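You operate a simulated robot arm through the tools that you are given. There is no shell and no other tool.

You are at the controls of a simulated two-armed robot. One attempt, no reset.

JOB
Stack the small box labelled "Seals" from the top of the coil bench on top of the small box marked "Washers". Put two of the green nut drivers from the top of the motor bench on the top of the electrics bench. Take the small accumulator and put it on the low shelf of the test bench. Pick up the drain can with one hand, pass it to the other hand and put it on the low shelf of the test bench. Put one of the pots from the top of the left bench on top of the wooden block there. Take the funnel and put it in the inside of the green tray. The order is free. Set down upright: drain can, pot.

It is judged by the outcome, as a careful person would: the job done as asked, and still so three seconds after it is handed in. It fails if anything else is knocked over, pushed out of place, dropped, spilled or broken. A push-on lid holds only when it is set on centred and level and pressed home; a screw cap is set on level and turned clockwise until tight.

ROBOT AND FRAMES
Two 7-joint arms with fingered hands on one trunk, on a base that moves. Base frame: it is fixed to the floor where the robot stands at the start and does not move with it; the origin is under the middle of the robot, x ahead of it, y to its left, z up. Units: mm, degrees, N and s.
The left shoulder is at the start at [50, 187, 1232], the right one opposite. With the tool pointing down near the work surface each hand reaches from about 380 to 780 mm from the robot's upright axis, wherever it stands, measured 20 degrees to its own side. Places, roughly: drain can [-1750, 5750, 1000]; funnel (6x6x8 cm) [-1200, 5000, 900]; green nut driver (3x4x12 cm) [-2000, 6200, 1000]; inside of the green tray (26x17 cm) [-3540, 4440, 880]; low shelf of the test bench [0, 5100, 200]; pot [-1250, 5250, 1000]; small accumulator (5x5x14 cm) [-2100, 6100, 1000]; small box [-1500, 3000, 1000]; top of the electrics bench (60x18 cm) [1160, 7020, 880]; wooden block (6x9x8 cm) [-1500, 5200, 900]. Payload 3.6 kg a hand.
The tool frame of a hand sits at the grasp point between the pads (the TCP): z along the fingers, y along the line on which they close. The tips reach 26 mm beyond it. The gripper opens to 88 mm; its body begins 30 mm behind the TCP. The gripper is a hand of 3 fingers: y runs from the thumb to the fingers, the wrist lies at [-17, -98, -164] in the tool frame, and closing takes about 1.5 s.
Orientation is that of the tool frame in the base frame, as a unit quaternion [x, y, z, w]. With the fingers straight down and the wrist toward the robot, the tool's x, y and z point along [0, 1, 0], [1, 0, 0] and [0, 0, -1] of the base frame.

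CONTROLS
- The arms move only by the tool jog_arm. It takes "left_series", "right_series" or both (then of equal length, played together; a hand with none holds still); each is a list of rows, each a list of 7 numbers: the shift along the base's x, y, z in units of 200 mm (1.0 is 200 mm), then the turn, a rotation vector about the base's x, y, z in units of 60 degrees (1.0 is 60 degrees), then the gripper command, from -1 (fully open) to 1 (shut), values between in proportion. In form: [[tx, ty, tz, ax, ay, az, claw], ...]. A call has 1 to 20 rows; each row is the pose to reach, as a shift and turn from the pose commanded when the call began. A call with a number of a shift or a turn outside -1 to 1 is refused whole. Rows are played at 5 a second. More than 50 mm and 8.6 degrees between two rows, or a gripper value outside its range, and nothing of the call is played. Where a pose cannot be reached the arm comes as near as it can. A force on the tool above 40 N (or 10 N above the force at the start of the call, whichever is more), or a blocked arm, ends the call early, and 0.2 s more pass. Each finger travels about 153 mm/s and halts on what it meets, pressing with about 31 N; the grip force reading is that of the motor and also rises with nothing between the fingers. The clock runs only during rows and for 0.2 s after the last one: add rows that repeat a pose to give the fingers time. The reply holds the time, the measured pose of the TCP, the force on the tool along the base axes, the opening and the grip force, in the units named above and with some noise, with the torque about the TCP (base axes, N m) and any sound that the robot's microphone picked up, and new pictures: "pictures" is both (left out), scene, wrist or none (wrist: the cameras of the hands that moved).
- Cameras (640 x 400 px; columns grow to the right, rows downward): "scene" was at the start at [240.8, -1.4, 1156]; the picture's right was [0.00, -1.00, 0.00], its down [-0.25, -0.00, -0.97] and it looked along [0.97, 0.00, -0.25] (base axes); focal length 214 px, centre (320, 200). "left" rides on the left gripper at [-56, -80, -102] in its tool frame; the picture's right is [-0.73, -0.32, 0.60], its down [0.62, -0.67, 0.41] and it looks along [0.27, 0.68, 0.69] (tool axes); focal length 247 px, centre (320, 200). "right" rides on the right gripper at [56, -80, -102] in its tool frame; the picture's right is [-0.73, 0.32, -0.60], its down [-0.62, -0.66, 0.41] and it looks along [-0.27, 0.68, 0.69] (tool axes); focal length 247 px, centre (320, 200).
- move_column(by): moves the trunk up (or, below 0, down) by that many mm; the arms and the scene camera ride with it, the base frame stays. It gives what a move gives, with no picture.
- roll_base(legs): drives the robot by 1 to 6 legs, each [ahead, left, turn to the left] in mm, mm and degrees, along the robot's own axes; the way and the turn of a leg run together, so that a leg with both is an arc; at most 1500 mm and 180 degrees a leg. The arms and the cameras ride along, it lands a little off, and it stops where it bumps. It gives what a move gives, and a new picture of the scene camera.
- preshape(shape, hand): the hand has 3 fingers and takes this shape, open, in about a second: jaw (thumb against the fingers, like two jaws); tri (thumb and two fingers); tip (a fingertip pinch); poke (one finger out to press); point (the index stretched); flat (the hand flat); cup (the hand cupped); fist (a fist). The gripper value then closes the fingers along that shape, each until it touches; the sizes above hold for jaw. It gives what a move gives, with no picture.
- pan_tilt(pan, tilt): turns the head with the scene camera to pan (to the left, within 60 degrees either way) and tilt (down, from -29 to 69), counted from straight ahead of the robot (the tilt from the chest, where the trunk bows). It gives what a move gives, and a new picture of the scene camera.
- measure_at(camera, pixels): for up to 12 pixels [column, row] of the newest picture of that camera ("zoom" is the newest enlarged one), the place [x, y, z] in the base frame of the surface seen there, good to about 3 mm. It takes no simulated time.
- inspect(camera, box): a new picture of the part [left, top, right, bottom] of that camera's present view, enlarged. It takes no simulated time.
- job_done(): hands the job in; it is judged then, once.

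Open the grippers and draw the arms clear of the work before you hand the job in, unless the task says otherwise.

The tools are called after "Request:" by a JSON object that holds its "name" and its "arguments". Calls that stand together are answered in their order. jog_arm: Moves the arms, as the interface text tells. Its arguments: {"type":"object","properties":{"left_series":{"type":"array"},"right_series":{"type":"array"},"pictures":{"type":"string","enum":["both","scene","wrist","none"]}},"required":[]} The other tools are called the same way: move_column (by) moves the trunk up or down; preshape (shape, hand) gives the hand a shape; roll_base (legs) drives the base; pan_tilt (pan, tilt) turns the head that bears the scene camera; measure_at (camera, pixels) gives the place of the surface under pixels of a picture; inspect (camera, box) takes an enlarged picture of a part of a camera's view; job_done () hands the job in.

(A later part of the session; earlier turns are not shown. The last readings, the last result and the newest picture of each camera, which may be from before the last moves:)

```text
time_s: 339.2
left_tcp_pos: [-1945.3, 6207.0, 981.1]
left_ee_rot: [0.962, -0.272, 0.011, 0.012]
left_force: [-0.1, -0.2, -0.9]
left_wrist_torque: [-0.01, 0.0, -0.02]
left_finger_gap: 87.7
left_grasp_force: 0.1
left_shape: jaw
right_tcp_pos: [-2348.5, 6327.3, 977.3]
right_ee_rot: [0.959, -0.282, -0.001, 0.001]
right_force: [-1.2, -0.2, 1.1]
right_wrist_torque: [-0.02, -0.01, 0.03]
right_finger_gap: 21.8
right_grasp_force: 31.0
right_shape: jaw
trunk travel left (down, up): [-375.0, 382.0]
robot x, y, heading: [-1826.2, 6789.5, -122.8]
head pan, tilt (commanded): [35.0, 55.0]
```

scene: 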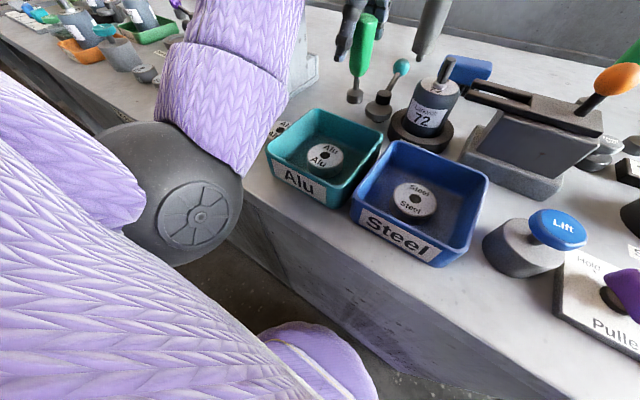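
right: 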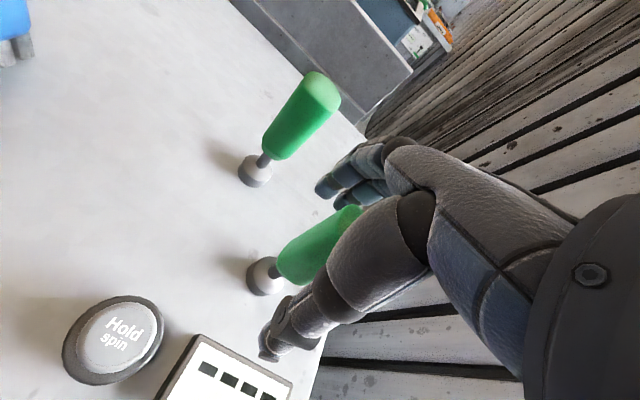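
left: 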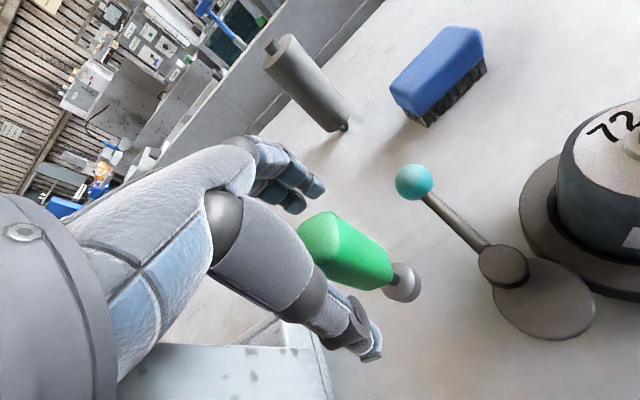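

My left upper arm is pressed to my chest here. I lift driver #3 with the right and raise the left, then back off 100 mm to give the left arm room.

Request:
{"name": "jog_arm", "arguments": {"left_series": [[0, 0, 0.1, 0, 0, 0, -1], [0, 0, 0.25, 0, 0, 0, -1], [0, 0, 0.4, 0, 0, 0, -1], [0, 0, 0.55, 0, 0, 0, -1], [0, 0, 0.7, 0, 0, 0, -1]], "right_series": [[0, 0, 0.05, 0, 0, 0, 1], [0, 0, 0.2, 0, 0, 0, 1], [0, 0, 0.4, 0, 0, 0, 1], [0, 0, 0.6, 0, 0, 0, 1], [0, 0, 0.8, 0, 0, 0, 1]], "pictures": "none"}}

Request:
{"name": "roll_base", "arguments": {"legs": [[-100, 0, 0]]}}

Request:
{"name": "pan_tilt", "arguments": {"pan": 10, "tilt": 30}}

```text
time_s: 340.4
left_tcp_pos: [-1953.1, 6219.4, 1114.9]
left_ee_rot: [0.96, -0.278, 0.001, 0.0]
left_force: [0.5, -0.6, 0.1]
left_wrist_torque: [0.02, -0.03, -0.04]
left_finger_gap: 87.7
left_grasp_force: 0.1
left_shape: jaw
right_tcp_pos: [-2348.3, 6325.7, 1138.2]
right_ee_rot: [0.959, -0.282, 0.0, 0.001]
right_force: [0.2, -0.1, -1.4]
right_wrist_torque: [-0.03, -0.01, 0.0]
right_finger_gap: 22.2
right_grasp_force: 30.7
right_shape: jaw
trunk travel left (down, up): [-375.0, 382.0]
robot x, y, heading: [-1824.9, 6788.8, -122.3]
head pan, tilt (commanded): [35.0, 55.0]
```

```text
time_s: 341.5
left_tcp_pos: [-1898.1, 6304.9, 1116.1]
left_ee_rot: [0.961, -0.277, 0.0, 0.001]
left_force: [0.4, 0.3, -0.8]
left_wrist_torque: [-0.02, 0.02, 0.02]
left_finger_gap: 87.7
left_grasp_force: 0.0
left_shape: jaw
right_tcp_pos: [-2294.7, 6411.3, 1136.8]
right_ee_rot: [0.959, -0.283, -0.001, 0.002]
right_force: [-0.2, -0.7, -0.8]
right_wrist_torque: [-0.06, 0.0, 0.01]
right_finger_gap: 21.9
right_grasp_force: 31.2
right_shape: jaw
trunk travel left (down, up): [-375.0, 382.0]
robot x, y, heading: [-1773.0, 6872.2, -122.7]
head pan, tilt (commanded): [35.0, 55.0]
```

scene: 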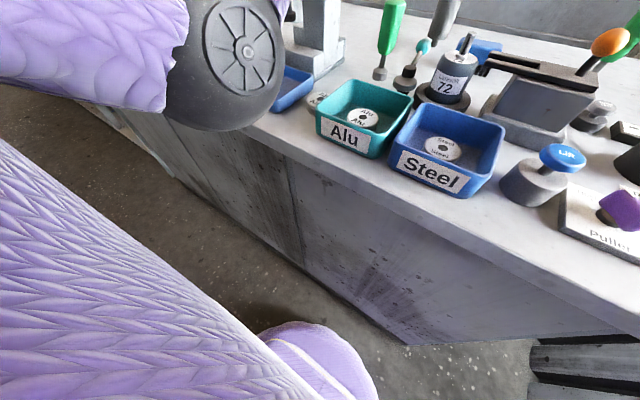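

```text
time_s: 342.4
left_tcp_pos: [-1899.3, 6303.0, 1115.2]
left_ee_rot: [0.961, -0.277, 0.001, 0.001]
left_force: [-0.5, -0.1, -0.2]
left_wrist_torque: [0.04, -0.04, -0.01]
left_finger_gap: 87.6
left_grasp_force: 0.1
left_shape: jaw
right_tcp_pos: [-2295.0, 6410.4, 1136.3]
right_ee_rot: [0.959, -0.283, 0.0, 0.0]
right_force: [0.6, -0.6, 0.0]
right_wrist_torque: [-0.01, -0.04, -0.03]
right_finger_gap: 21.8
right_grasp_force: 31.1
right_shape: jaw
trunk travel left (down, up): [-375.0, 382.0]
robot x, y, heading: [-1775.8, 6871.7, -122.6]
head pan, tilt (commanded): [10.0, 30.0]
```

scene: 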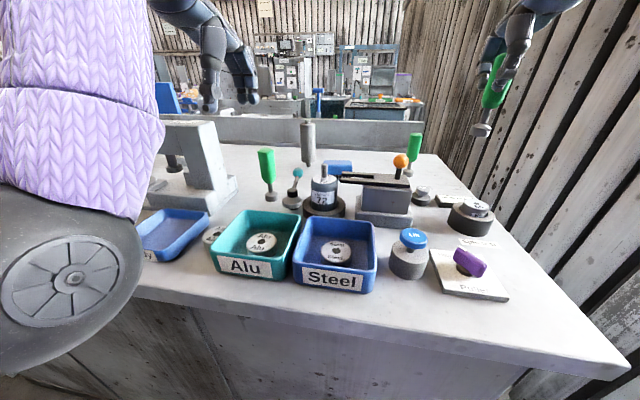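

Driver #3 is held upright in the right hand. Now the left moves over #1 again from this better distance.

Request:
{"name": "jog_arm", "arguments": {"left_series": [[-0.07, -0.1, 0, 0, 0, 0, -1], [-0.14, -0.21, 0, 0, 0, 0, -1], [-0.2, -0.32, -0.05, 0, 0, 0, -1], [-0.265, -0.42, -0.1, 0, 0, 0, -1], [-0.265, -0.42, -0.25, 0, 0, 0, -1], [-0.265, -0.42, -0.35, 0, 0, 0, -1], [-0.265, -0.42, -0.35, 0, 0, 0, -1]], "pictures": "both"}}

```text
time_s: 344.0
left_tcp_pos: [-1951.9, 6218.8, 1044.9]
left_ee_rot: [0.961, -0.278, 0.0, 0.001]
left_force: [0.6, 0.6, 0.2]
left_wrist_torque: [-0.01, 0.02, 0.01]
left_finger_gap: 88.1
left_grasp_force: 0.1
left_shape: jaw
right_tcp_pos: [-2294.7, 6410.4, 1136.8]
right_ee_rot: [0.959, -0.282, 0.0, 0.001]
right_force: [0.2, 0.7, -1.4]
right_wrist_torque: [-0.02, 0.01, 0.02]
right_finger_gap: 21.9
right_grasp_force: 30.3
right_shape: jaw
trunk travel left (down, up): [-375.0, 382.0]
robot x, y, heading: [-1778.7, 6874.3, -122.4]
head pan, tilt (commanded): [10.0, 30.0]
```

scene: 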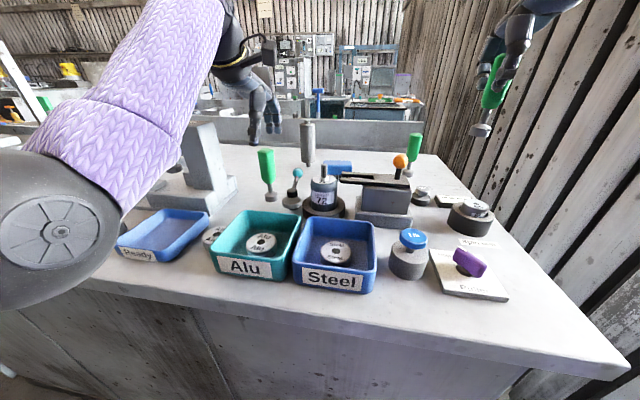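
left: 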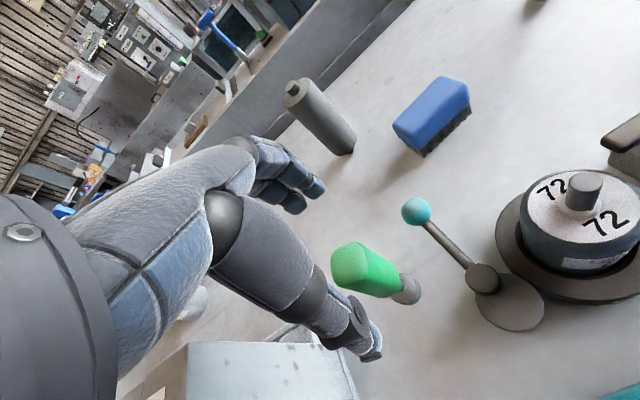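

I check the forearm's clearance to the press before descending.

Request:
{"name": "measure_at", "arguments": {"camera": "scene", "pixels": [[170, 130], [130, 200], [190, 80], [200, 128], [185, 150], [205, 190], [230, 60], [160, 180], [100, 190], [50, 250]]}}

```text
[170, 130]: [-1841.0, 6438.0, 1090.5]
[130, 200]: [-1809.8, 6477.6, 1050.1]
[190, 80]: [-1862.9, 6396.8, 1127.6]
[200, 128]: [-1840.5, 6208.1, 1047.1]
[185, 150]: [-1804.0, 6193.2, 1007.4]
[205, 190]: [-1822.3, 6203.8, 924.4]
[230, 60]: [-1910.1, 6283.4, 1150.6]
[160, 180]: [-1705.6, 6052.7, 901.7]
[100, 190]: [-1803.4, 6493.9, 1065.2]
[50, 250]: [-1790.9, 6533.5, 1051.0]
```

There is ~100 mm between hand and press. I descend to z≈976.

Request:
{"name": "jog_arm", "arguments": {"left_series": [[0, 0, -0.12, 0, 0, 0, -1], [0, 0, -0.22, 0, 0, 0, -1], [0, 0, -0.3, 0, 0, 0, -1], [0, 0, -0.345, 0, 0, 0, -1], [0, 0, -0.345, 0, 0, 0, -1]], "pictures": "both"}}

```text
time_s: 345.2
left_tcp_pos: [-1953.4, 6219.8, 975.7]
left_ee_rot: [0.961, -0.278, 0.001, 0.0]
left_force: [0.4, 0.6, 0.0]
left_wrist_torque: [0.03, -0.03, -0.01]
left_finger_gap: 88.1
left_grasp_force: 0.1
left_shape: jaw
right_tcp_pos: [-2295.1, 6409.5, 1136.3]
right_ee_rot: [0.96, -0.281, 0.0, 0.002]
right_force: [-0.1, 0.2, -0.6]
right_wrist_torque: [-0.03, 0.03, 0.02]
right_finger_gap: 21.8
right_grasp_force: 30.9
right_shape: jaw
trunk travel left (down, up): [-375.0, 382.0]
robot x, y, heading: [-1772.8, 6872.5, -123.0]
head pan, tilt (commanded): [10.0, 30.0]
```

scene: 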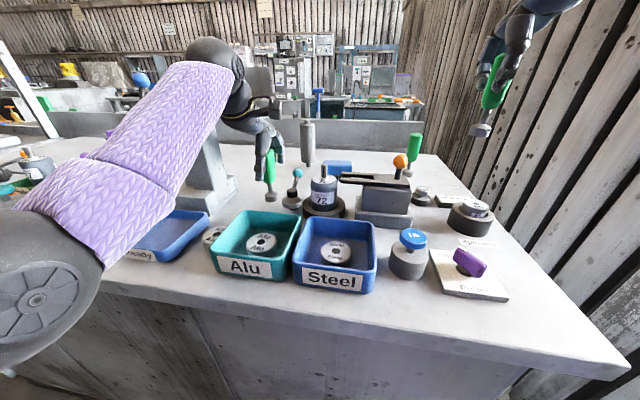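
left: 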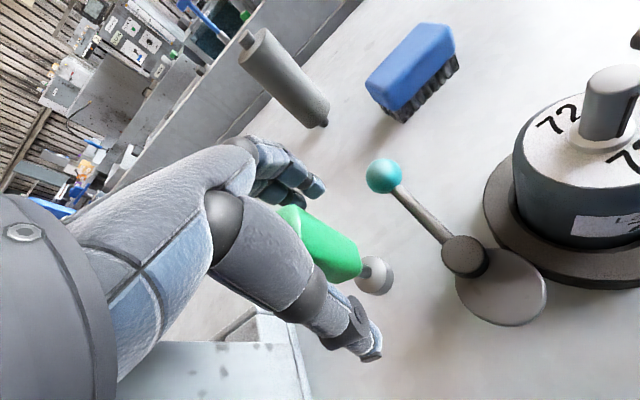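

Good position around driver #1. I close the left hand and lift.

Request:
{"name": "jog_arm", "arguments": {"left_series": [[0, 0, 0, 0, 0, 0, -0.4], [0, 0, 0, 0, 0, 0, 0.1], [0, 0, 0, 0, 0, 0, 0.6], [0, 0, 0, 0, 0, 0, 1], [0, 0, 0, 0, 0, 0, 1], [0, 0, 0, 0, 0, 0, 1], [0, 0, 0, 0, 0, 0, 1], [0, 0, 0, 0, 0, 0, 1]], "pictures": "wrist"}}

Request:
{"name": "jog_arm", "arguments": {"left_series": [[0, 0, 0.05, 0, 0, 0, 1], [0, 0, 0.2, 0, 0, 0, 1], [0, 0, 0.4, 0, 0, 0, 1], [0, 0, 0.6, 0, 0, 0, 1], [0, 0, 0.8, 0, 0, 0, 1], [0, 0, 0.9, 0, 0, 0, 1]], "pictures": "both"}}

```text
time_s: 347.0
left_tcp_pos: [-1953.3, 6219.2, 975.6]
left_ee_rot: [0.961, -0.278, 0.001, 0.001]
left_force: [0.0, 0.5, 0.3]
left_wrist_torque: [0.0, -0.02, -0.01]
left_finger_gap: 23.3
left_grasp_force: 30.9
left_shape: jaw
right_tcp_pos: [-2294.5, 6409.6, 1136.9]
right_ee_rot: [0.959, -0.284, 0.0, 0.001]
right_force: [-0.6, -0.1, -0.9]
right_wrist_torque: [-0.01, 0.0, 0.03]
right_finger_gap: 21.8
right_grasp_force: 31.0
right_shape: jaw
trunk travel left (down, up): [-375.0, 382.0]
robot x, y, heading: [-1774.1, 6872.9, -122.5]
head pan, tilt (commanded): [10.0, 30.0]
```

left: 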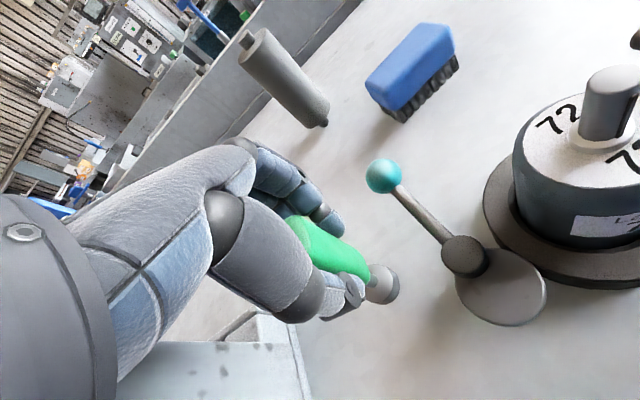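

```text
time_s: 348.4
left_tcp_pos: [-1952.2, 6219.0, 1154.9]
left_ee_rot: [0.961, -0.278, 0.0, 0.0]
left_force: [-0.7, -0.1, -0.5]
left_wrist_torque: [-0.02, 0.05, 0.0]
left_finger_gap: 23.1
left_grasp_force: 30.5
left_shape: jaw
right_tcp_pos: [-2295.4, 6410.2, 1136.1]
right_ee_rot: [0.959, -0.283, 0.0, 0.001]
right_force: [0.0, -0.9, -1.1]
right_wrist_torque: [0.02, -0.01, 0.03]
right_finger_gap: 21.7
right_grasp_force: 30.7
right_shape: jaw
trunk travel left (down, up): [-375.0, 382.0]
robot x, y, heading: [-1776.5, 6869.9, -122.7]
head pan, tilt (commanded): [10.0, 30.0]
```

scene: 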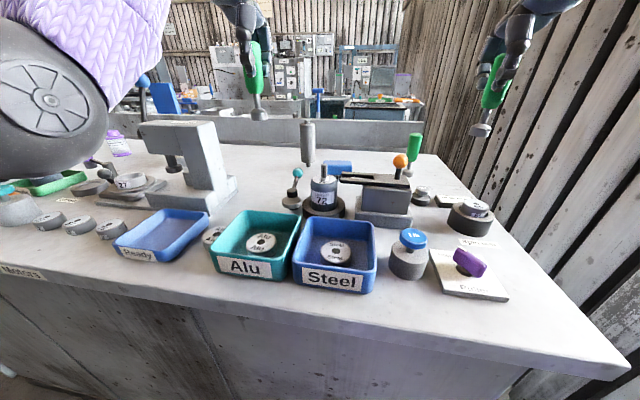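
left: 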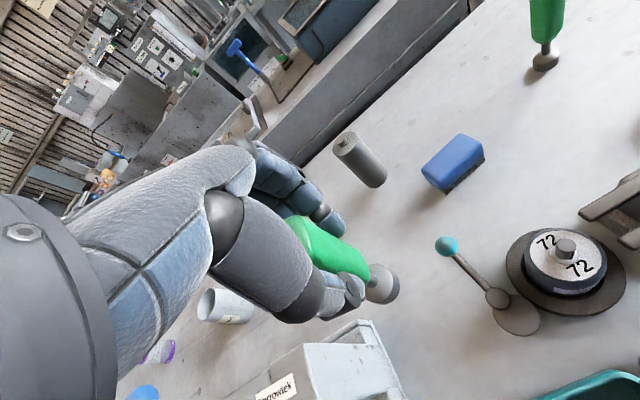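

Both drivers are held. I back off, turn along the aisle and drive to the electrics bench.

Request:
{"name": "roll_base", "arguments": {"legs": [[-290, 0, 0], [0, 0, 90], [1500, 0, 0], [900, 0, 0], [0, 0, 90]]}}

Request:
{"name": "pan_tilt", "arguments": {"pan": 0, "tilt": 20}}

```text
time_s: 369.4
left_tcp_pos: [567.5, 6493.6, 1155.4]
left_ee_rot: [0.268, 0.963, 0.0, 0.0]
left_force: [0.9, 0.5, -1.2]
left_wrist_torque: [0.04, 0.0, 0.0]
left_finger_gap: 22.6
left_grasp_force: 30.9
left_shape: jaw
right_tcp_pos: [913.9, 6309.5, 1136.2]
right_ee_rot: [0.273, 0.962, 0.001, 0.0]
right_force: [-0.1, -0.1, -0.7]
right_wrist_torque: [-0.01, 0.02, 0.0]
right_finger_gap: 21.2
right_grasp_force: 31.1
right_shape: jaw
trunk travel left (down, up): [-375.0, 382.0]
robot x, y, heading: [403.5, 5833.7, 58.6]
head pan, tilt (commanded): [10.0, 30.0]
```

scene: 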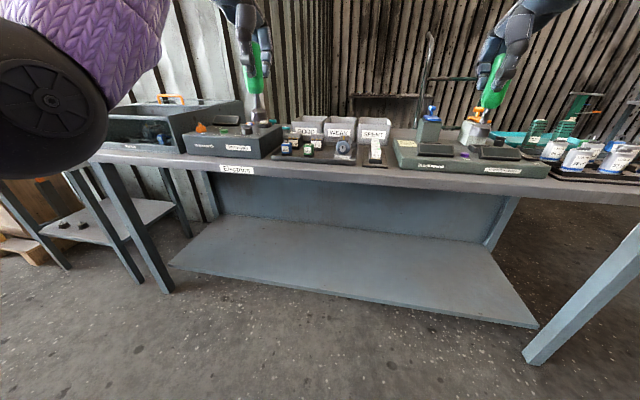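

```text
time_s: 370.1
left_tcp_pos: [569.5, 6493.2, 1155.1]
left_ee_rot: [0.268, 0.963, 0.001, -0.001]
left_force: [0.4, -0.1, -1.3]
left_wrist_torque: [0.0, 0.0, 0.02]
left_finger_gap: 22.7
left_grasp_force: 31.1
left_shape: jaw
right_tcp_pos: [913.4, 6308.7, 1136.8]
right_ee_rot: [0.273, 0.962, 0.001, 0.0]
right_force: [0.9, 0.2, -1.4]
right_wrist_torque: [0.0, 0.0, 0.01]
right_finger_gap: 21.5
right_grasp_force: 30.5
right_shape: jaw
trunk travel left (down, up): [-375.0, 382.0]
robot x, y, heading: [405.9, 5839.4, 58.7]
head pan, tilt (commanded): [0.0, 20.0]
```

scene: 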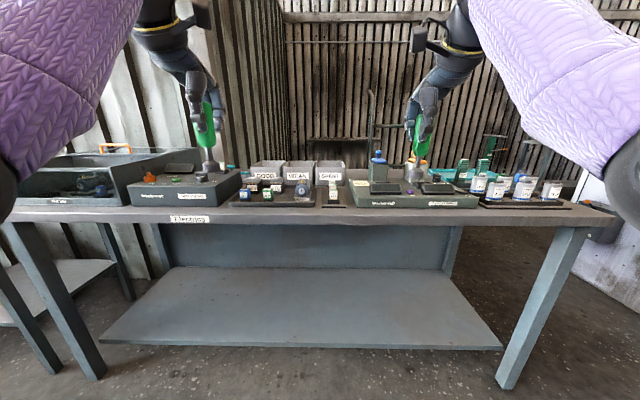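

The electrics bench is crowded along the front. I zoom to find free surface around (1160, 7020).

Request:
{"name": "inspect", "arguments": {"camera": "scene", "box": [100, 120, 360, 240]}}

Request:
{"name": "inspect", "arguments": {"camera": "scene", "box": [320, 110, 640, 240]}}

Request:
{"name": "measure_at", "arguments": {"camera": "scene", "pixels": [[190, 220], [450, 212], [600, 215], [150, 190], [270, 165], [300, 165], [400, 195], [470, 170], [520, 205], [340, 180], [590, 205], [560, 180]]}}

```text
2.46 times, centred on (230, 180) of scene
```

zoom: 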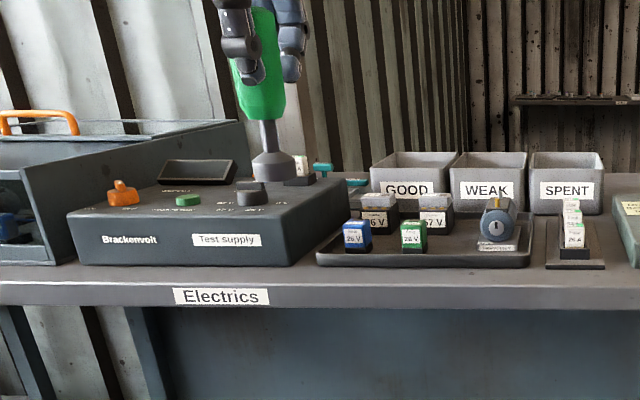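

```text
2.00 times, centred on (480, 175) of scene
```

zoom: 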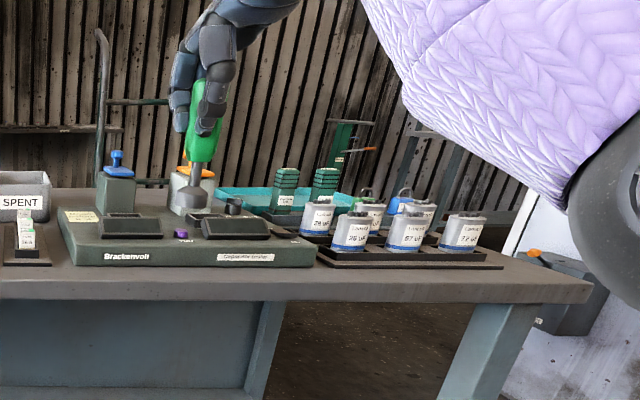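

```text
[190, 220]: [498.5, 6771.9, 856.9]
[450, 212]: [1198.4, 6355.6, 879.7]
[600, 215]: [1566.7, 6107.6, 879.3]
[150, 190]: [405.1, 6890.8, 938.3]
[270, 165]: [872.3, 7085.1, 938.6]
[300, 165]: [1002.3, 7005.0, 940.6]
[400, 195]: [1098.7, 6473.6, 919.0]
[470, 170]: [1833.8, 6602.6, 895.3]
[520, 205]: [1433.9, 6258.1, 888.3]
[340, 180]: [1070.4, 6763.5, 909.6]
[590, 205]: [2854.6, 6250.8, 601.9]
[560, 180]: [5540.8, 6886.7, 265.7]
```

The front is busy; there may be room at the bench's right end. I move right 550 mm and raise the trunk for a better look from above.

Request:
{"name": "roll_base", "arguments": {"legs": [[0, -550, -1]]}}

Request:
{"name": "move_column", "arguments": {"by": 250}}

Request:
{"name": "pan_tilt", "arguments": {"pan": 0, "tilt": 35}}

```text
time_s: 373.3
left_tcp_pos: [1045.2, 6201.2, 1155.3]
left_ee_rot: [0.277, 0.961, 0.0, -0.001]
left_force: [1.1, -0.2, 0.0]
left_wrist_torque: [0.01, 0.01, -0.01]
left_finger_gap: 22.7
left_grasp_force: 31.7
left_shape: jaw
right_tcp_pos: [1388.3, 6009.0, 1137.3]
right_ee_rot: [0.281, 0.96, 0.001, 0.0]
right_force: [0.0, -0.1, -1.3]
right_wrist_torque: [0.03, 0.01, 0.0]
right_finger_gap: 21.4
right_grasp_force: 31.2
right_shape: jaw
trunk travel left (down, up): [-375.0, 382.0]
robot x, y, heading: [867.5, 5547.4, 57.7]
head pan, tilt (commanded): [0.0, 20.0]
```

scene: 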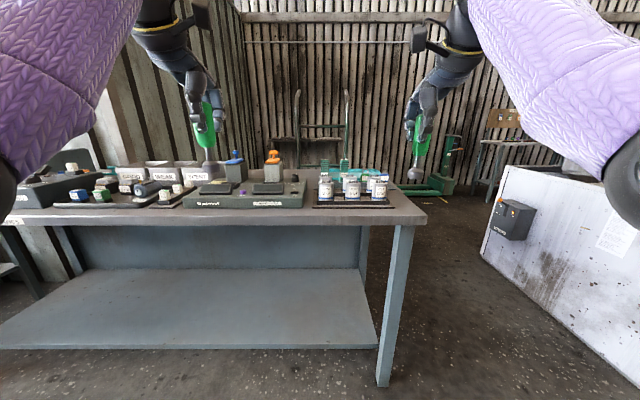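

```text
time_s: 375.9
left_tcp_pos: [1045.1, 6202.8, 1404.3]
left_ee_rot: [0.278, 0.961, 0.0, -0.001]
left_force: [-0.1, 0.7, -0.6]
left_wrist_torque: [-0.01, 0.0, -0.02]
left_finger_gap: 22.8
left_grasp_force: 31.3
left_shape: jaw
right_tcp_pos: [1387.8, 6010.9, 1386.8]
right_ee_rot: [0.282, 0.96, 0.0, 0.0]
right_force: [-0.1, -0.2, -0.8]
right_wrist_torque: [-0.01, -0.04, -0.02]
right_finger_gap: 21.5
right_grasp_force: 31.4
right_shape: jaw
trunk travel left (down, up): [-625.0, 132.0]
robot x, y, heading: [867.6, 5547.6, 57.4]
head pan, tilt (commanded): [0.0, 20.0]
```

```text
time_s: 376.6
left_tcp_pos: [1043.8, 6202.2, 1405.2]
left_ee_rot: [0.276, 0.961, 0.0, 0.0]
left_force: [-0.1, 0.1, -0.9]
left_wrist_torque: [0.02, -0.02, 0.01]
left_finger_gap: 22.7
left_grasp_force: 30.7
left_shape: jaw
right_tcp_pos: [1387.3, 6011.0, 1387.3]
right_ee_rot: [0.281, 0.96, 0.0, 0.001]
right_force: [0.5, 0.1, -0.9]
right_wrist_torque: [-0.01, 0.01, -0.02]
right_finger_gap: 21.2
right_grasp_force: 31.2
right_shape: jaw
trunk travel left (down, up): [-625.0, 132.0]
robot x, y, heading: [868.6, 5546.8, 57.7]
head pan, tilt (commanded): [0.0, 35.0]
```

scene: 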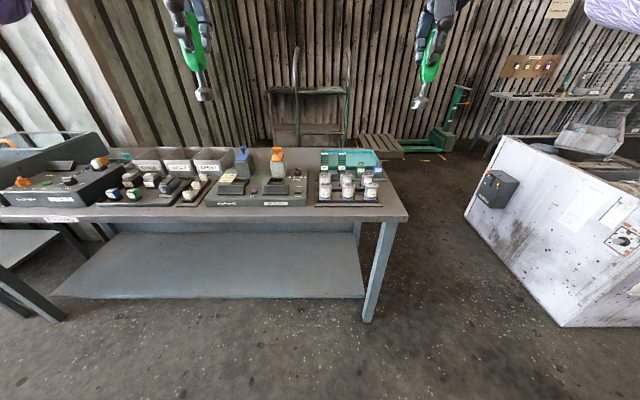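

Higher view. I zoom on the bench top to look for free surface.

Request:
{"name": "inspect", "arguments": {"camera": "scene", "box": [180, 125, 420, 225]}}

Request:
{"name": "measure_at", "arguments": {"camera": "zoom", "pixels": [[560, 150], [590, 200], [565, 240], [540, 190], [345, 100], [345, 130], [80, 60], [330, 80], [200, 75], [540, 110], [420, 60], [290, 70]]}}

```text
2.67 times, centred on (300, 175) of scene
```

zoom: 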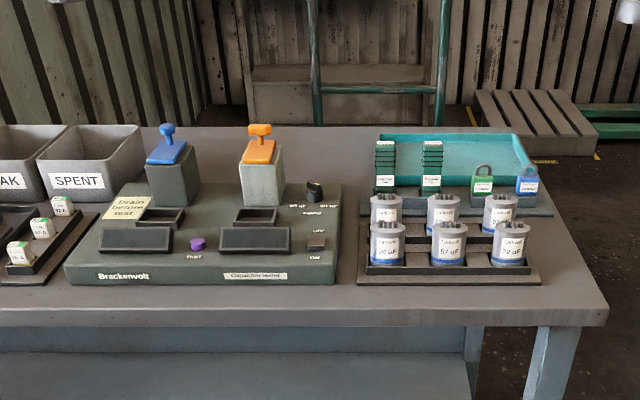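

```text
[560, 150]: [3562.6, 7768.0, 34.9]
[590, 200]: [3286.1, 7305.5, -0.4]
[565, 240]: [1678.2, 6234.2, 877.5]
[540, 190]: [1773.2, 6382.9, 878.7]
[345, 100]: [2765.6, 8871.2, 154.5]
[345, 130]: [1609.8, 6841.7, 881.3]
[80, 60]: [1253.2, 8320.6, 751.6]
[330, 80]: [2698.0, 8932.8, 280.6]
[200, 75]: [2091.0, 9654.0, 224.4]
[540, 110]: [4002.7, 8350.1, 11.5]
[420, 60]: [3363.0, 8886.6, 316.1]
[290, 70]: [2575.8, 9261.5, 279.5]
```

The strip at the right end looks free. I measure the capacitor tray's right edge, bench end and corner.

Request:
{"name": "measure_at", "arguments": {"camera": "zoom", "pixels": [[538, 278], [545, 283], [605, 308], [575, 260], [552, 215], [530, 195], [550, 250], [570, 295], [556, 275], [540, 160], [595, 300], [535, 235]]}}

Request:
{"name": "inspect", "arguments": {"camera": "scene", "box": [340, 140, 430, 220]}}

```text
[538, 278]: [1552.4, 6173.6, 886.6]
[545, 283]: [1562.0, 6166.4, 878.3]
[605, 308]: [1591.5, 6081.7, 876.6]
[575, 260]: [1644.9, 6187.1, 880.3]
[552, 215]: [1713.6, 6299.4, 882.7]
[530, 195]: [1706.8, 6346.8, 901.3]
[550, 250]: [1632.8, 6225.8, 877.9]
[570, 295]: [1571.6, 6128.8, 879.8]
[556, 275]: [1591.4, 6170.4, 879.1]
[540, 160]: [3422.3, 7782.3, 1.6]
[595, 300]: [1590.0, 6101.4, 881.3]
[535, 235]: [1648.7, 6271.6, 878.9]
```

```text
5.00 times, centred on (385, 180) of scene
```

zoom: 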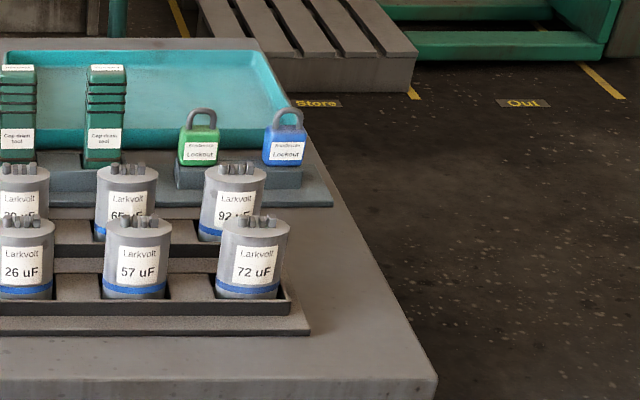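

That strip is 66 mm wide, tight but usable. I check the larger free area behind the testers too.

Request:
{"name": "inspect", "arguments": {"camera": "scene", "box": [180, 120, 340, 210]}}

Request:
{"name": "measure_at", "arguments": {"camera": "zoom", "pixels": [[300, 70], [300, 110], [240, 60], [420, 60], [480, 60], [480, 120], [160, 60], [370, 80], [450, 90], [270, 140], [500, 40], [340, 60]]}}

```text
4.00 times, centred on (260, 165) of scene
```

zoom: 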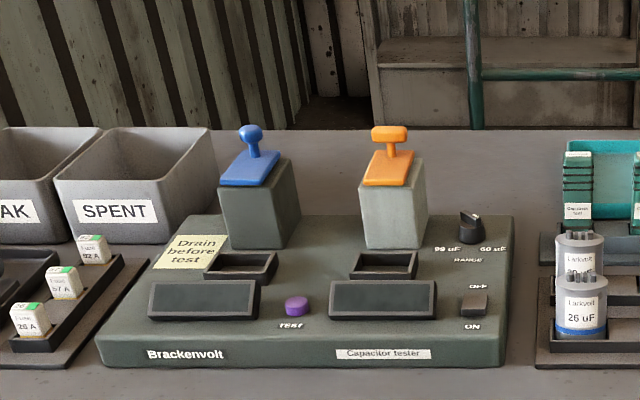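

```text
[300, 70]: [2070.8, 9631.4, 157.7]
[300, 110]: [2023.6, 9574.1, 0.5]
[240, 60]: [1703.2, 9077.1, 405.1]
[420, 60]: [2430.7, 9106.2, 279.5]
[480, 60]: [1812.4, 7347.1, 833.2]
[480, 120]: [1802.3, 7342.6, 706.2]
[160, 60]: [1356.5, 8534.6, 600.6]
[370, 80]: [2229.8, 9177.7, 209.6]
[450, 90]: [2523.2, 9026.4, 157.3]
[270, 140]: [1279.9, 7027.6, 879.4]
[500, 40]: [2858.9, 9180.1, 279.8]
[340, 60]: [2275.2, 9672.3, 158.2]
```

The free zone lies behind the testers, n≈6480–6640. I measure the table's low shelf and legs to see how far my base can go under from the front.

Request:
{"name": "measure_at", "arguments": {"camera": "scene", "pixels": [[200, 297], [300, 297], [350, 297], [366, 318], [395, 225], [360, 235], [100, 297], [230, 240], [372, 280], [65, 320]]}}

Request:
{"name": "inspect", "arguments": {"camera": "scene", "box": [220, 130, 300, 180]}}

Request:
{"name": "measure_at", "arguments": {"camera": "zoom", "pixels": [[280, 120], [400, 120], [500, 120], [360, 200], [200, 120], [440, 180], [560, 100], [330, 130], [240, 60], [420, 60]]}}

```text
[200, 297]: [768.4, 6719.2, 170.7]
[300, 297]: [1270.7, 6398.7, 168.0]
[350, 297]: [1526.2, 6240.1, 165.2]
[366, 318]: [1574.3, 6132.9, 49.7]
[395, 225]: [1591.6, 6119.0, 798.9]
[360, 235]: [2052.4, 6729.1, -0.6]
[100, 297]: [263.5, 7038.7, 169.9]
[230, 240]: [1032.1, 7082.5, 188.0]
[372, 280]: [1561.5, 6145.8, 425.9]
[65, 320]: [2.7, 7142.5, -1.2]
```

```text
8.00 times, centred on (260, 155) of scene
```

zoom: 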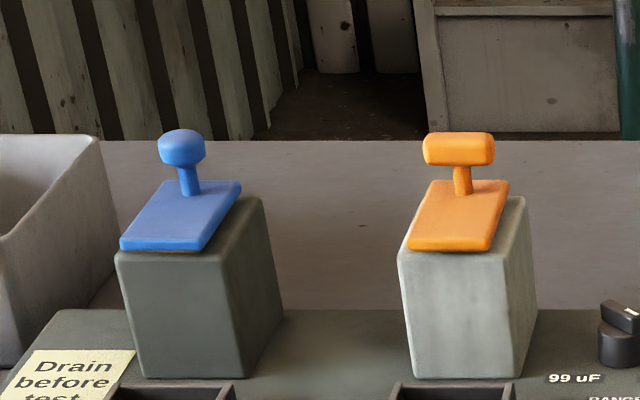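

```text
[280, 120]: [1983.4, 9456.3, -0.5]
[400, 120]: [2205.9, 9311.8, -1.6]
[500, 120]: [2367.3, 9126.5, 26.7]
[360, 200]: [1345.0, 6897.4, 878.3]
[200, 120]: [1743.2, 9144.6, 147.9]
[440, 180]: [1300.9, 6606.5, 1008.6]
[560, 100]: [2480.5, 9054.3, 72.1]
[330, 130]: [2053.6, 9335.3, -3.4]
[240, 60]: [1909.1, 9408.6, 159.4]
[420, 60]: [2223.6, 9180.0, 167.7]
```

The shelf edge is at n=6076, so I can get my axis to n≈5785 and reach the clear strip behind the testers. I measure its bounds.

Request:
{"name": "inspect", "arguments": {"camera": "scene", "box": [220, 130, 300, 180]}}

Request:
{"name": "measure_at", "arguments": {"camera": "zoom", "pixels": [[330, 315], [330, 305], [330, 148], [180, 150], [460, 145], [120, 200], [580, 200], [580, 150], [620, 280], [340, 260], [600, 320], [60, 190]]}}

```text
8.00 times, centred on (260, 155) of scene
```

zoom: 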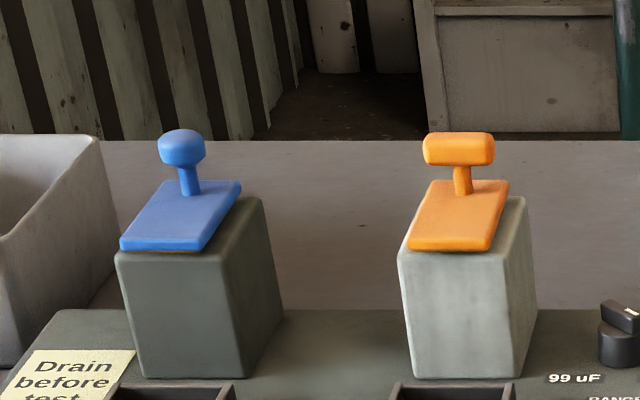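

```text
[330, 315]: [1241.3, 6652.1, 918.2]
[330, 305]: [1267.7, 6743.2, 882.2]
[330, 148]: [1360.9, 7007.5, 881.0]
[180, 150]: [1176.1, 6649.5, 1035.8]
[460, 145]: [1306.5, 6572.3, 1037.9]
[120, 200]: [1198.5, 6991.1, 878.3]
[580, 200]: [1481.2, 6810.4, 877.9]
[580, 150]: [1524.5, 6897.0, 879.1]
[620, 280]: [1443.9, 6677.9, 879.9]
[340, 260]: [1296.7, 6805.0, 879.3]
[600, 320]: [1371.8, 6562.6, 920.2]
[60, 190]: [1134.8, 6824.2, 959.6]
```

The clear strip runs n≈6285–6638, a≈-2700…-2330, behind the testers (device tops 1038 mm). I drive left 350 and ahead 620 with hands high.

Request:
{"name": "roll_base", "arguments": {"legs": [[0, 353, 0], [500, 0, 0], [115, 0, 0]]}}

Request:
{"name": "pan_tilt", "arguments": {"pan": 0, "tilt": 45}}

```text
time_s: 382.3
left_tcp_pos: [1075.6, 6908.1, 1405.8]
left_ee_rot: [0.277, 0.961, 0.001, 0.0]
left_force: [0.1, 0.2, -0.3]
left_wrist_torque: [0.01, -0.01, 0.02]
left_finger_gap: 22.8
left_grasp_force: 31.1
left_shape: jaw
right_tcp_pos: [1416.7, 6717.3, 1386.5]
right_ee_rot: [0.283, 0.959, 0.002, 0.001]
right_force: [0.6, -0.2, -1.9]
right_wrist_torque: [0.03, -0.02, 0.02]
right_finger_gap: 21.6
right_grasp_force: 30.9
right_shape: jaw
trunk travel left (down, up): [-625.0, 132.0]
robot x, y, heading: [897.3, 6256.6, 57.6]
head pan, tilt (commanded): [0.0, 35.0]
```

scene: 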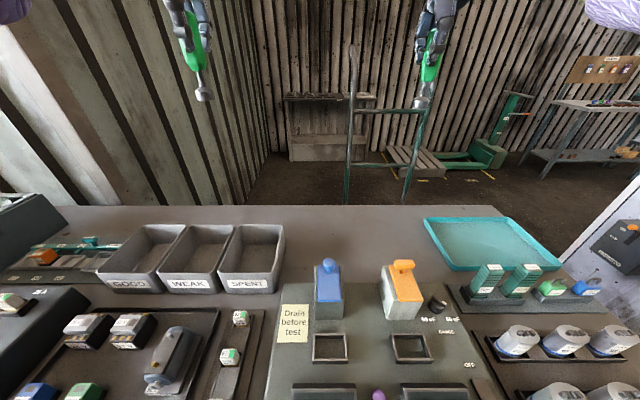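

```text
time_s: 383.0
left_tcp_pos: [1075.9, 6908.2, 1406.2]
left_ee_rot: [0.278, 0.961, 0.001, -0.002]
left_force: [-0.6, -1.1, 0.1]
left_wrist_torque: [0.02, -0.04, -0.03]
left_finger_gap: 22.4
left_grasp_force: 30.8
left_shape: jaw
right_tcp_pos: [1418.6, 6718.5, 1385.3]
right_ee_rot: [0.282, 0.959, 0.001, 0.0]
right_force: [-0.7, -0.2, -0.6]
right_wrist_torque: [-0.01, 0.0, -0.03]
right_finger_gap: 21.3
right_grasp_force: 31.4
right_shape: jaw
trunk travel left (down, up): [-625.0, 132.0]
robot x, y, heading: [897.4, 6252.9, 57.8]
head pan, tilt (commanded): [0.0, 45.0]
```

scene: 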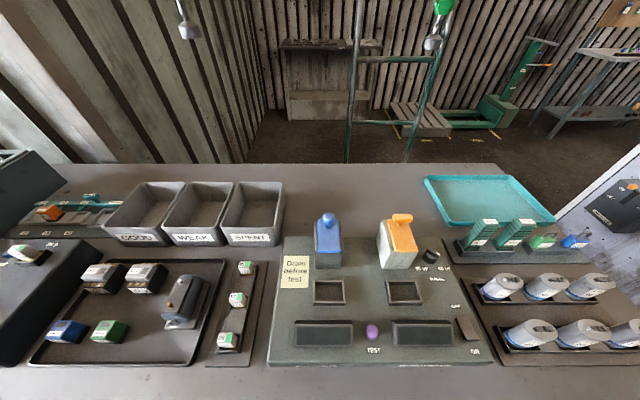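

Now I see the free surface behind the testers at (290–430, 165–230). I measure candidate spots.

Request:
{"name": "measure_at", "arguments": {"camera": "scene", "pixels": [[385, 195], [320, 195], [350, 200], [350, 215], [390, 210], [310, 210], [350, 180], [330, 225], [403, 215], [326, 215], [285, 200], [425, 190]]}}

```text
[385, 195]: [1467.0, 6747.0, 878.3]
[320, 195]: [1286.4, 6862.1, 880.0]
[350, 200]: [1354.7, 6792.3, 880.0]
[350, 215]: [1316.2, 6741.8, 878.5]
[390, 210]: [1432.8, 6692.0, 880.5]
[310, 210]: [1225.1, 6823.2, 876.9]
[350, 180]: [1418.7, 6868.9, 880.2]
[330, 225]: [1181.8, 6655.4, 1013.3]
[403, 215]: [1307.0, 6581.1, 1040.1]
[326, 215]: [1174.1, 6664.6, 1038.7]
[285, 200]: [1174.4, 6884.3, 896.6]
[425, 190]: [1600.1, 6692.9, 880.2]
```

I'll set the right driver at (1401, 6697) and the left at (1262, 6800). I lower the trunk 100 mm and bring the right hand over its spot.

Request:
{"name": "move_column", "arguments": {"by": -100}}

Request:
{"name": "jog_arm", "arguments": {"right_series": [[-0.04, -0.05, -0.1, 0, 0, 0, 1], [-0.085, -0.105, -0.25, 0, 0, 0, 1], [-0.085, -0.105, -0.45, 0, 0, 0, 1], [-0.085, -0.105, -0.65, 0, 0, 0, 1], [-0.085, -0.105, -0.85, 0, 0, 0, 1], [-0.085, -0.105, -1.0, 0, 0, 0, 1]], "pictures": "both"}}

```text
time_s: 384.3
left_tcp_pos: [1075.3, 6908.6, 1305.6]
left_ee_rot: [0.278, 0.961, 0.001, 0.0]
left_force: [0.7, -0.2, -0.6]
left_wrist_torque: [0.04, 0.0, 0.01]
left_finger_gap: 22.6
left_grasp_force: 30.6
left_shape: jaw
right_tcp_pos: [1418.9, 6717.1, 1288.6]
right_ee_rot: [0.282, 0.959, 0.001, 0.001]
right_force: [-0.5, -0.7, -0.8]
right_wrist_torque: [0.03, 0.0, -0.02]
right_finger_gap: 21.1
right_grasp_force: 30.7
right_shape: jaw
trunk travel left (down, up): [-525.0, 232.0]
robot x, y, heading: [899.3, 6252.9, 57.3]
head pan, tilt (commanded): [0.0, 45.0]
```

```text
time_s: 385.7
left_tcp_pos: [1074.8, 6908.3, 1305.9]
left_ee_rot: [0.277, 0.961, 0.0, -0.001]
left_force: [0.3, 0.8, -0.7]
left_wrist_torque: [0.04, -0.03, 0.01]
left_finger_gap: 22.5
left_grasp_force: 31.2
left_shape: jaw
right_tcp_pos: [1400.3, 6695.5, 1086.1]
right_ee_rot: [0.282, 0.959, 0.002, 0.001]
right_force: [0.6, 0.1, -0.2]
right_wrist_torque: [-0.01, -0.02, 0.01]
right_finger_gap: 21.0
right_grasp_force: 31.1
right_shape: jaw
trunk travel left (down, up): [-525.0, 232.0]
robot x, y, heading: [899.7, 6255.7, 57.4]
head pan, tilt (commanded): [0.0, 45.0]
```

scene: 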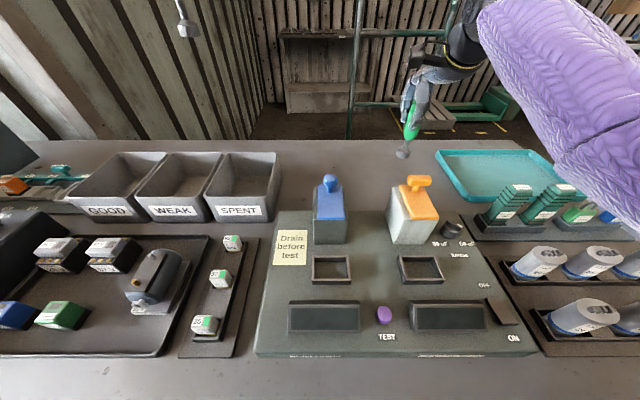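
right: 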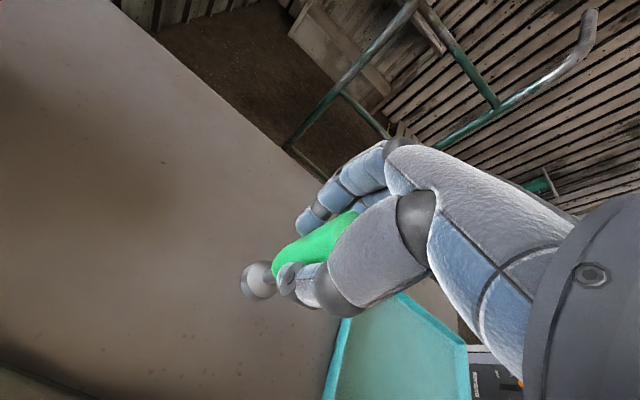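

The driver hangs free over the spot. I lower to ~8 mm above the surface.

Request:
{"name": "jog_arm", "arguments": {"right_series": [[0, 0, -0.15, 0, 0, 0, 1], [0, 0, -0.3, 0, 0, 0, 1], [0, 0, -0.42, 0, 0, 0, 1], [0, 0, -0.5, 0, 0, 0, 1], [0, 0, -0.51, 0, 0, 0, 1]], "pictures": "both"}}

Request:
{"name": "inspect", "arguments": {"camera": "scene", "box": [350, 110, 490, 230]}}

```text
time_s: 386.9
left_tcp_pos: [1076.6, 6908.7, 1305.1]
left_ee_rot: [0.277, 0.961, 0.001, -0.001]
left_force: [0.4, 0.4, -1.1]
left_wrist_torque: [0.01, 0.0, 0.0]
left_finger_gap: 22.7
left_grasp_force: 30.9
left_shape: jaw
right_tcp_pos: [1401.4, 6695.0, 985.8]
right_ee_rot: [0.282, 0.959, 0.002, 0.0]
right_force: [0.2, 0.5, -1.5]
right_wrist_torque: [-0.02, -0.01, 0.0]
right_finger_gap: 21.1
right_grasp_force: 31.0
right_shape: jaw
trunk travel left (down, up): [-525.0, 232.0]
robot x, y, heading: [898.1, 6254.5, 57.6]
head pan, tilt (commanded): [0.0, 45.0]
```

scene: 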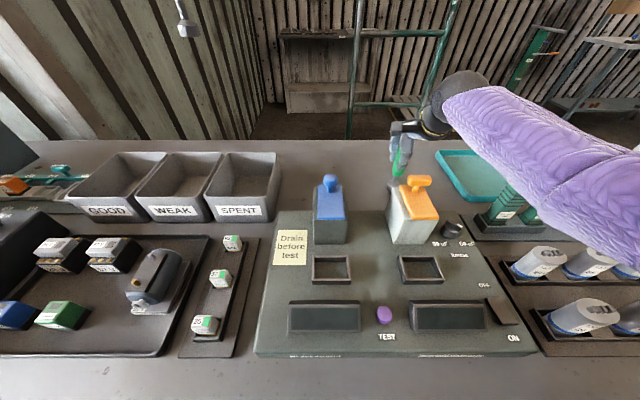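
right: 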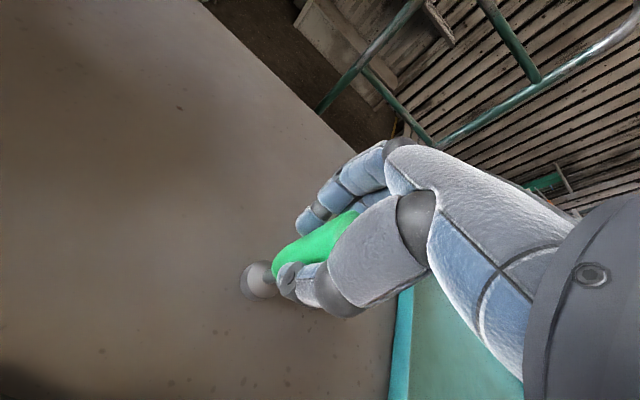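

```text
3.33 times, centred on (420, 170) of scene
```

zoom: 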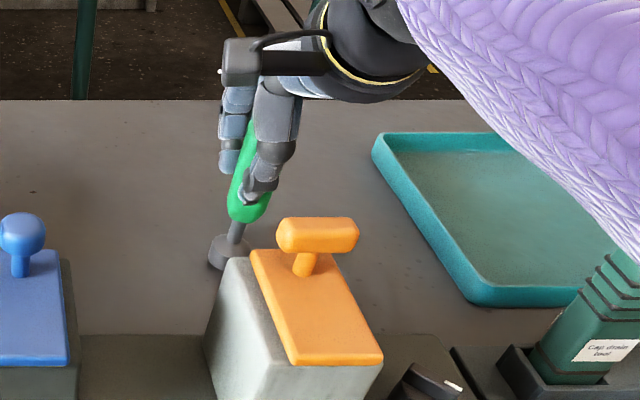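

Clear of everything. I creep down to contact.

Request:
{"name": "jog_arm", "arguments": {"right_series": [[0, 0, -0.02, 0, 0, 0, 1], [0, 0, -0.035, 0, 0, 0, 1], [0, 0, -0.043, 0, 0, 0, 1], [0, 0, -0.043, 0, 0, 0, 1]], "pictures": "none"}}

```text
time_s: 387.9
left_tcp_pos: [1075.6, 6908.6, 1306.7]
left_ee_rot: [0.277, 0.961, 0.001, -0.001]
left_force: [1.2, 0.0, -1.4]
left_wrist_torque: [-0.04, -0.01, -0.01]
left_finger_gap: 22.9
left_grasp_force: 30.8
left_shape: jaw
right_tcp_pos: [1400.4, 6695.6, 976.0]
right_ee_rot: [0.282, 0.959, 0.001, 0.001]
right_force: [0.4, -0.2, -0.3]
right_wrist_torque: [0.0, -0.03, -0.03]
right_finger_gap: 21.3
right_grasp_force: 30.7
right_shape: jaw
trunk travel left (down, up): [-525.0, 232.0]
robot x, y, heading: [896.2, 6255.4, 57.6]
head pan, tilt (commanded): [0.0, 45.0]
```

Request:
{"name": "jog_arm", "arguments": {"right_series": [[0, 0, -0.007, 0, 0, 0, 1], [0, 0, -0.012, 0, 0, 0, 1], [0, 0, -0.012, 0, 0, 0, 1]], "pictures": "none"}}

Request:
{"name": "inspect", "arguments": {"camera": "scene", "box": [370, 130, 450, 200]}}

```text
time_s: 388.7
left_tcp_pos: [1075.0, 6908.3, 1306.8]
left_ee_rot: [0.277, 0.961, 0.0, -0.001]
left_force: [0.5, -0.2, -0.9]
left_wrist_torque: [0.01, -0.03, -0.03]
left_finger_gap: 22.6
left_grasp_force: 31.2
left_shape: jaw
right_tcp_pos: [1400.0, 6696.6, 975.8]
right_ee_rot: [0.282, 0.959, 0.002, 0.001]
right_force: [-0.6, 0.8, 7.0]
right_wrist_torque: [0.04, 0.0, 0.0]
right_finger_gap: 21.2
right_grasp_force: 31.1
right_shape: jaw
trunk travel left (down, up): [-525.0, 232.0]
robot x, y, heading: [896.9, 6253.9, 57.4]
head pan, tilt (commanded): [0.0, 45.0]
```

```text
5.71 times, centred on (410, 165) of scene
```

zoom: 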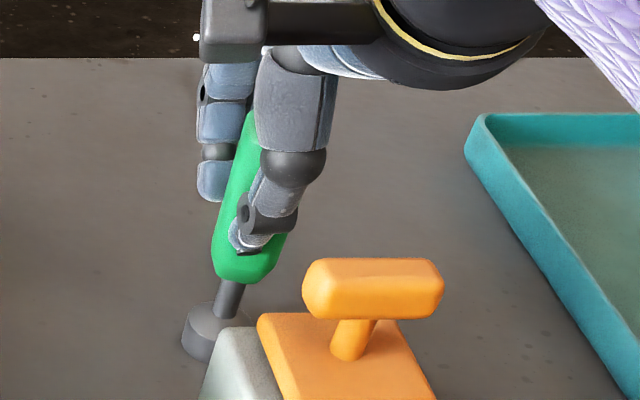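

Firm contact (7 N). I relieve 1 mm and open the hand slowly, then rise.

Request:
{"name": "jog_arm", "arguments": {"right_series": [[0, 0, 0.005, 0, 0, 0, 1], [0, 0, 0.005, 0, 0, 0, 0.6], [0, 0, 0.005, 0, 0, 0, 0.3], [0, 0, 0.005, 0, 0, 0, 0.0], [0, 0, 0.005, 0, 0, 0, -0.4], [0, 0, 0.005, 0, 0, 0, -0.8], [0, 0, 0.005, 0, 0, 0, -1], [0, 0, 0.005, 0, 0, 0, -1], [0, 0, 0.005, 0, 0, 0, -1]], "pictures": "wrist"}}

Request:
{"name": "jog_arm", "arguments": {"right_series": [[0, 0, 0.08, 0, 0, 0, -1], [0, 0, 0.2, 0, 0, 0, -1], [0, 0, 0.4, 0, 0, 0, -1], [0, 0, 0.6, 0, 0, 0, -1], [0, 0, 0.8, 0, 0, 0, -1], [0, 0, 1.0, 0, 0, 0, -1]], "pictures": "both"}}

```text
time_s: 390.7
left_tcp_pos: [1075.4, 6908.0, 1305.7]
left_ee_rot: [0.277, 0.961, -0.001, -0.001]
left_force: [0.5, 0.5, -1.3]
left_wrist_torque: [0.02, 0.01, 0.0]
left_finger_gap: 22.7
left_grasp_force: 30.8
left_shape: jaw
right_tcp_pos: [1400.9, 6696.4, 975.2]
right_ee_rot: [0.282, 0.959, 0.0, 0.001]
right_force: [0.1, -0.5, -0.3]
right_wrist_torque: [-0.02, -0.02, 0.0]
right_finger_gap: 87.7
right_grasp_force: 0.1
right_shape: jaw
trunk travel left (down, up): [-525.0, 232.0]
robot x, y, heading: [901.4, 6257.9, 57.5]
head pan, tilt (commanded): [0.0, 45.0]
```

right: 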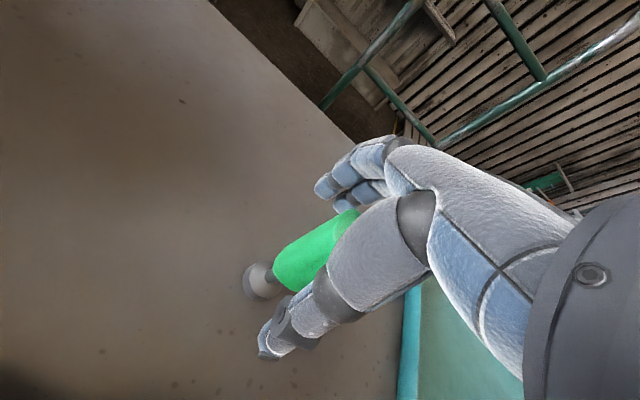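

```text
time_s: 392.1
left_tcp_pos: [1076.0, 6909.1, 1306.3]
left_ee_rot: [0.277, 0.961, 0.001, -0.001]
left_force: [0.5, -0.1, -1.4]
left_wrist_torque: [0.03, -0.02, -0.03]
left_finger_gap: 22.7
left_grasp_force: 30.6
left_shape: jaw
right_tcp_pos: [1400.6, 6695.2, 1177.2]
right_ee_rot: [0.283, 0.959, 0.001, 0.001]
right_force: [0.5, -0.8, -0.2]
right_wrist_torque: [0.01, 0.05, 0.04]
right_finger_gap: 87.8
right_grasp_force: 0.0
right_shape: jaw
trunk travel left (down, up): [-525.0, 232.0]
robot x, y, heading: [900.9, 6253.3, 57.5]
head pan, tilt (commanded): [0.0, 45.0]
```

scene: 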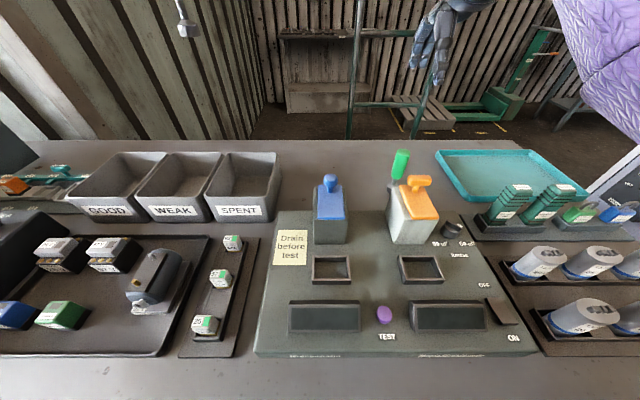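
right: 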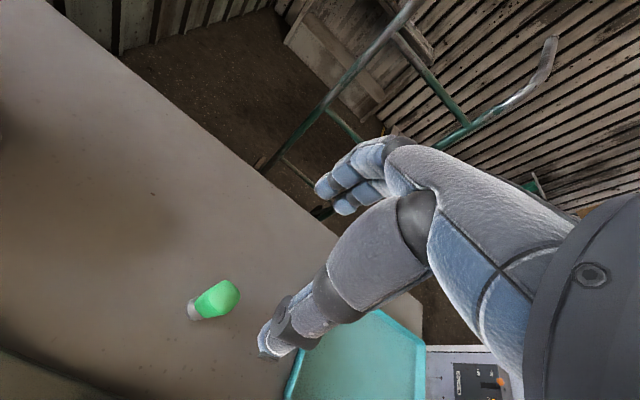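

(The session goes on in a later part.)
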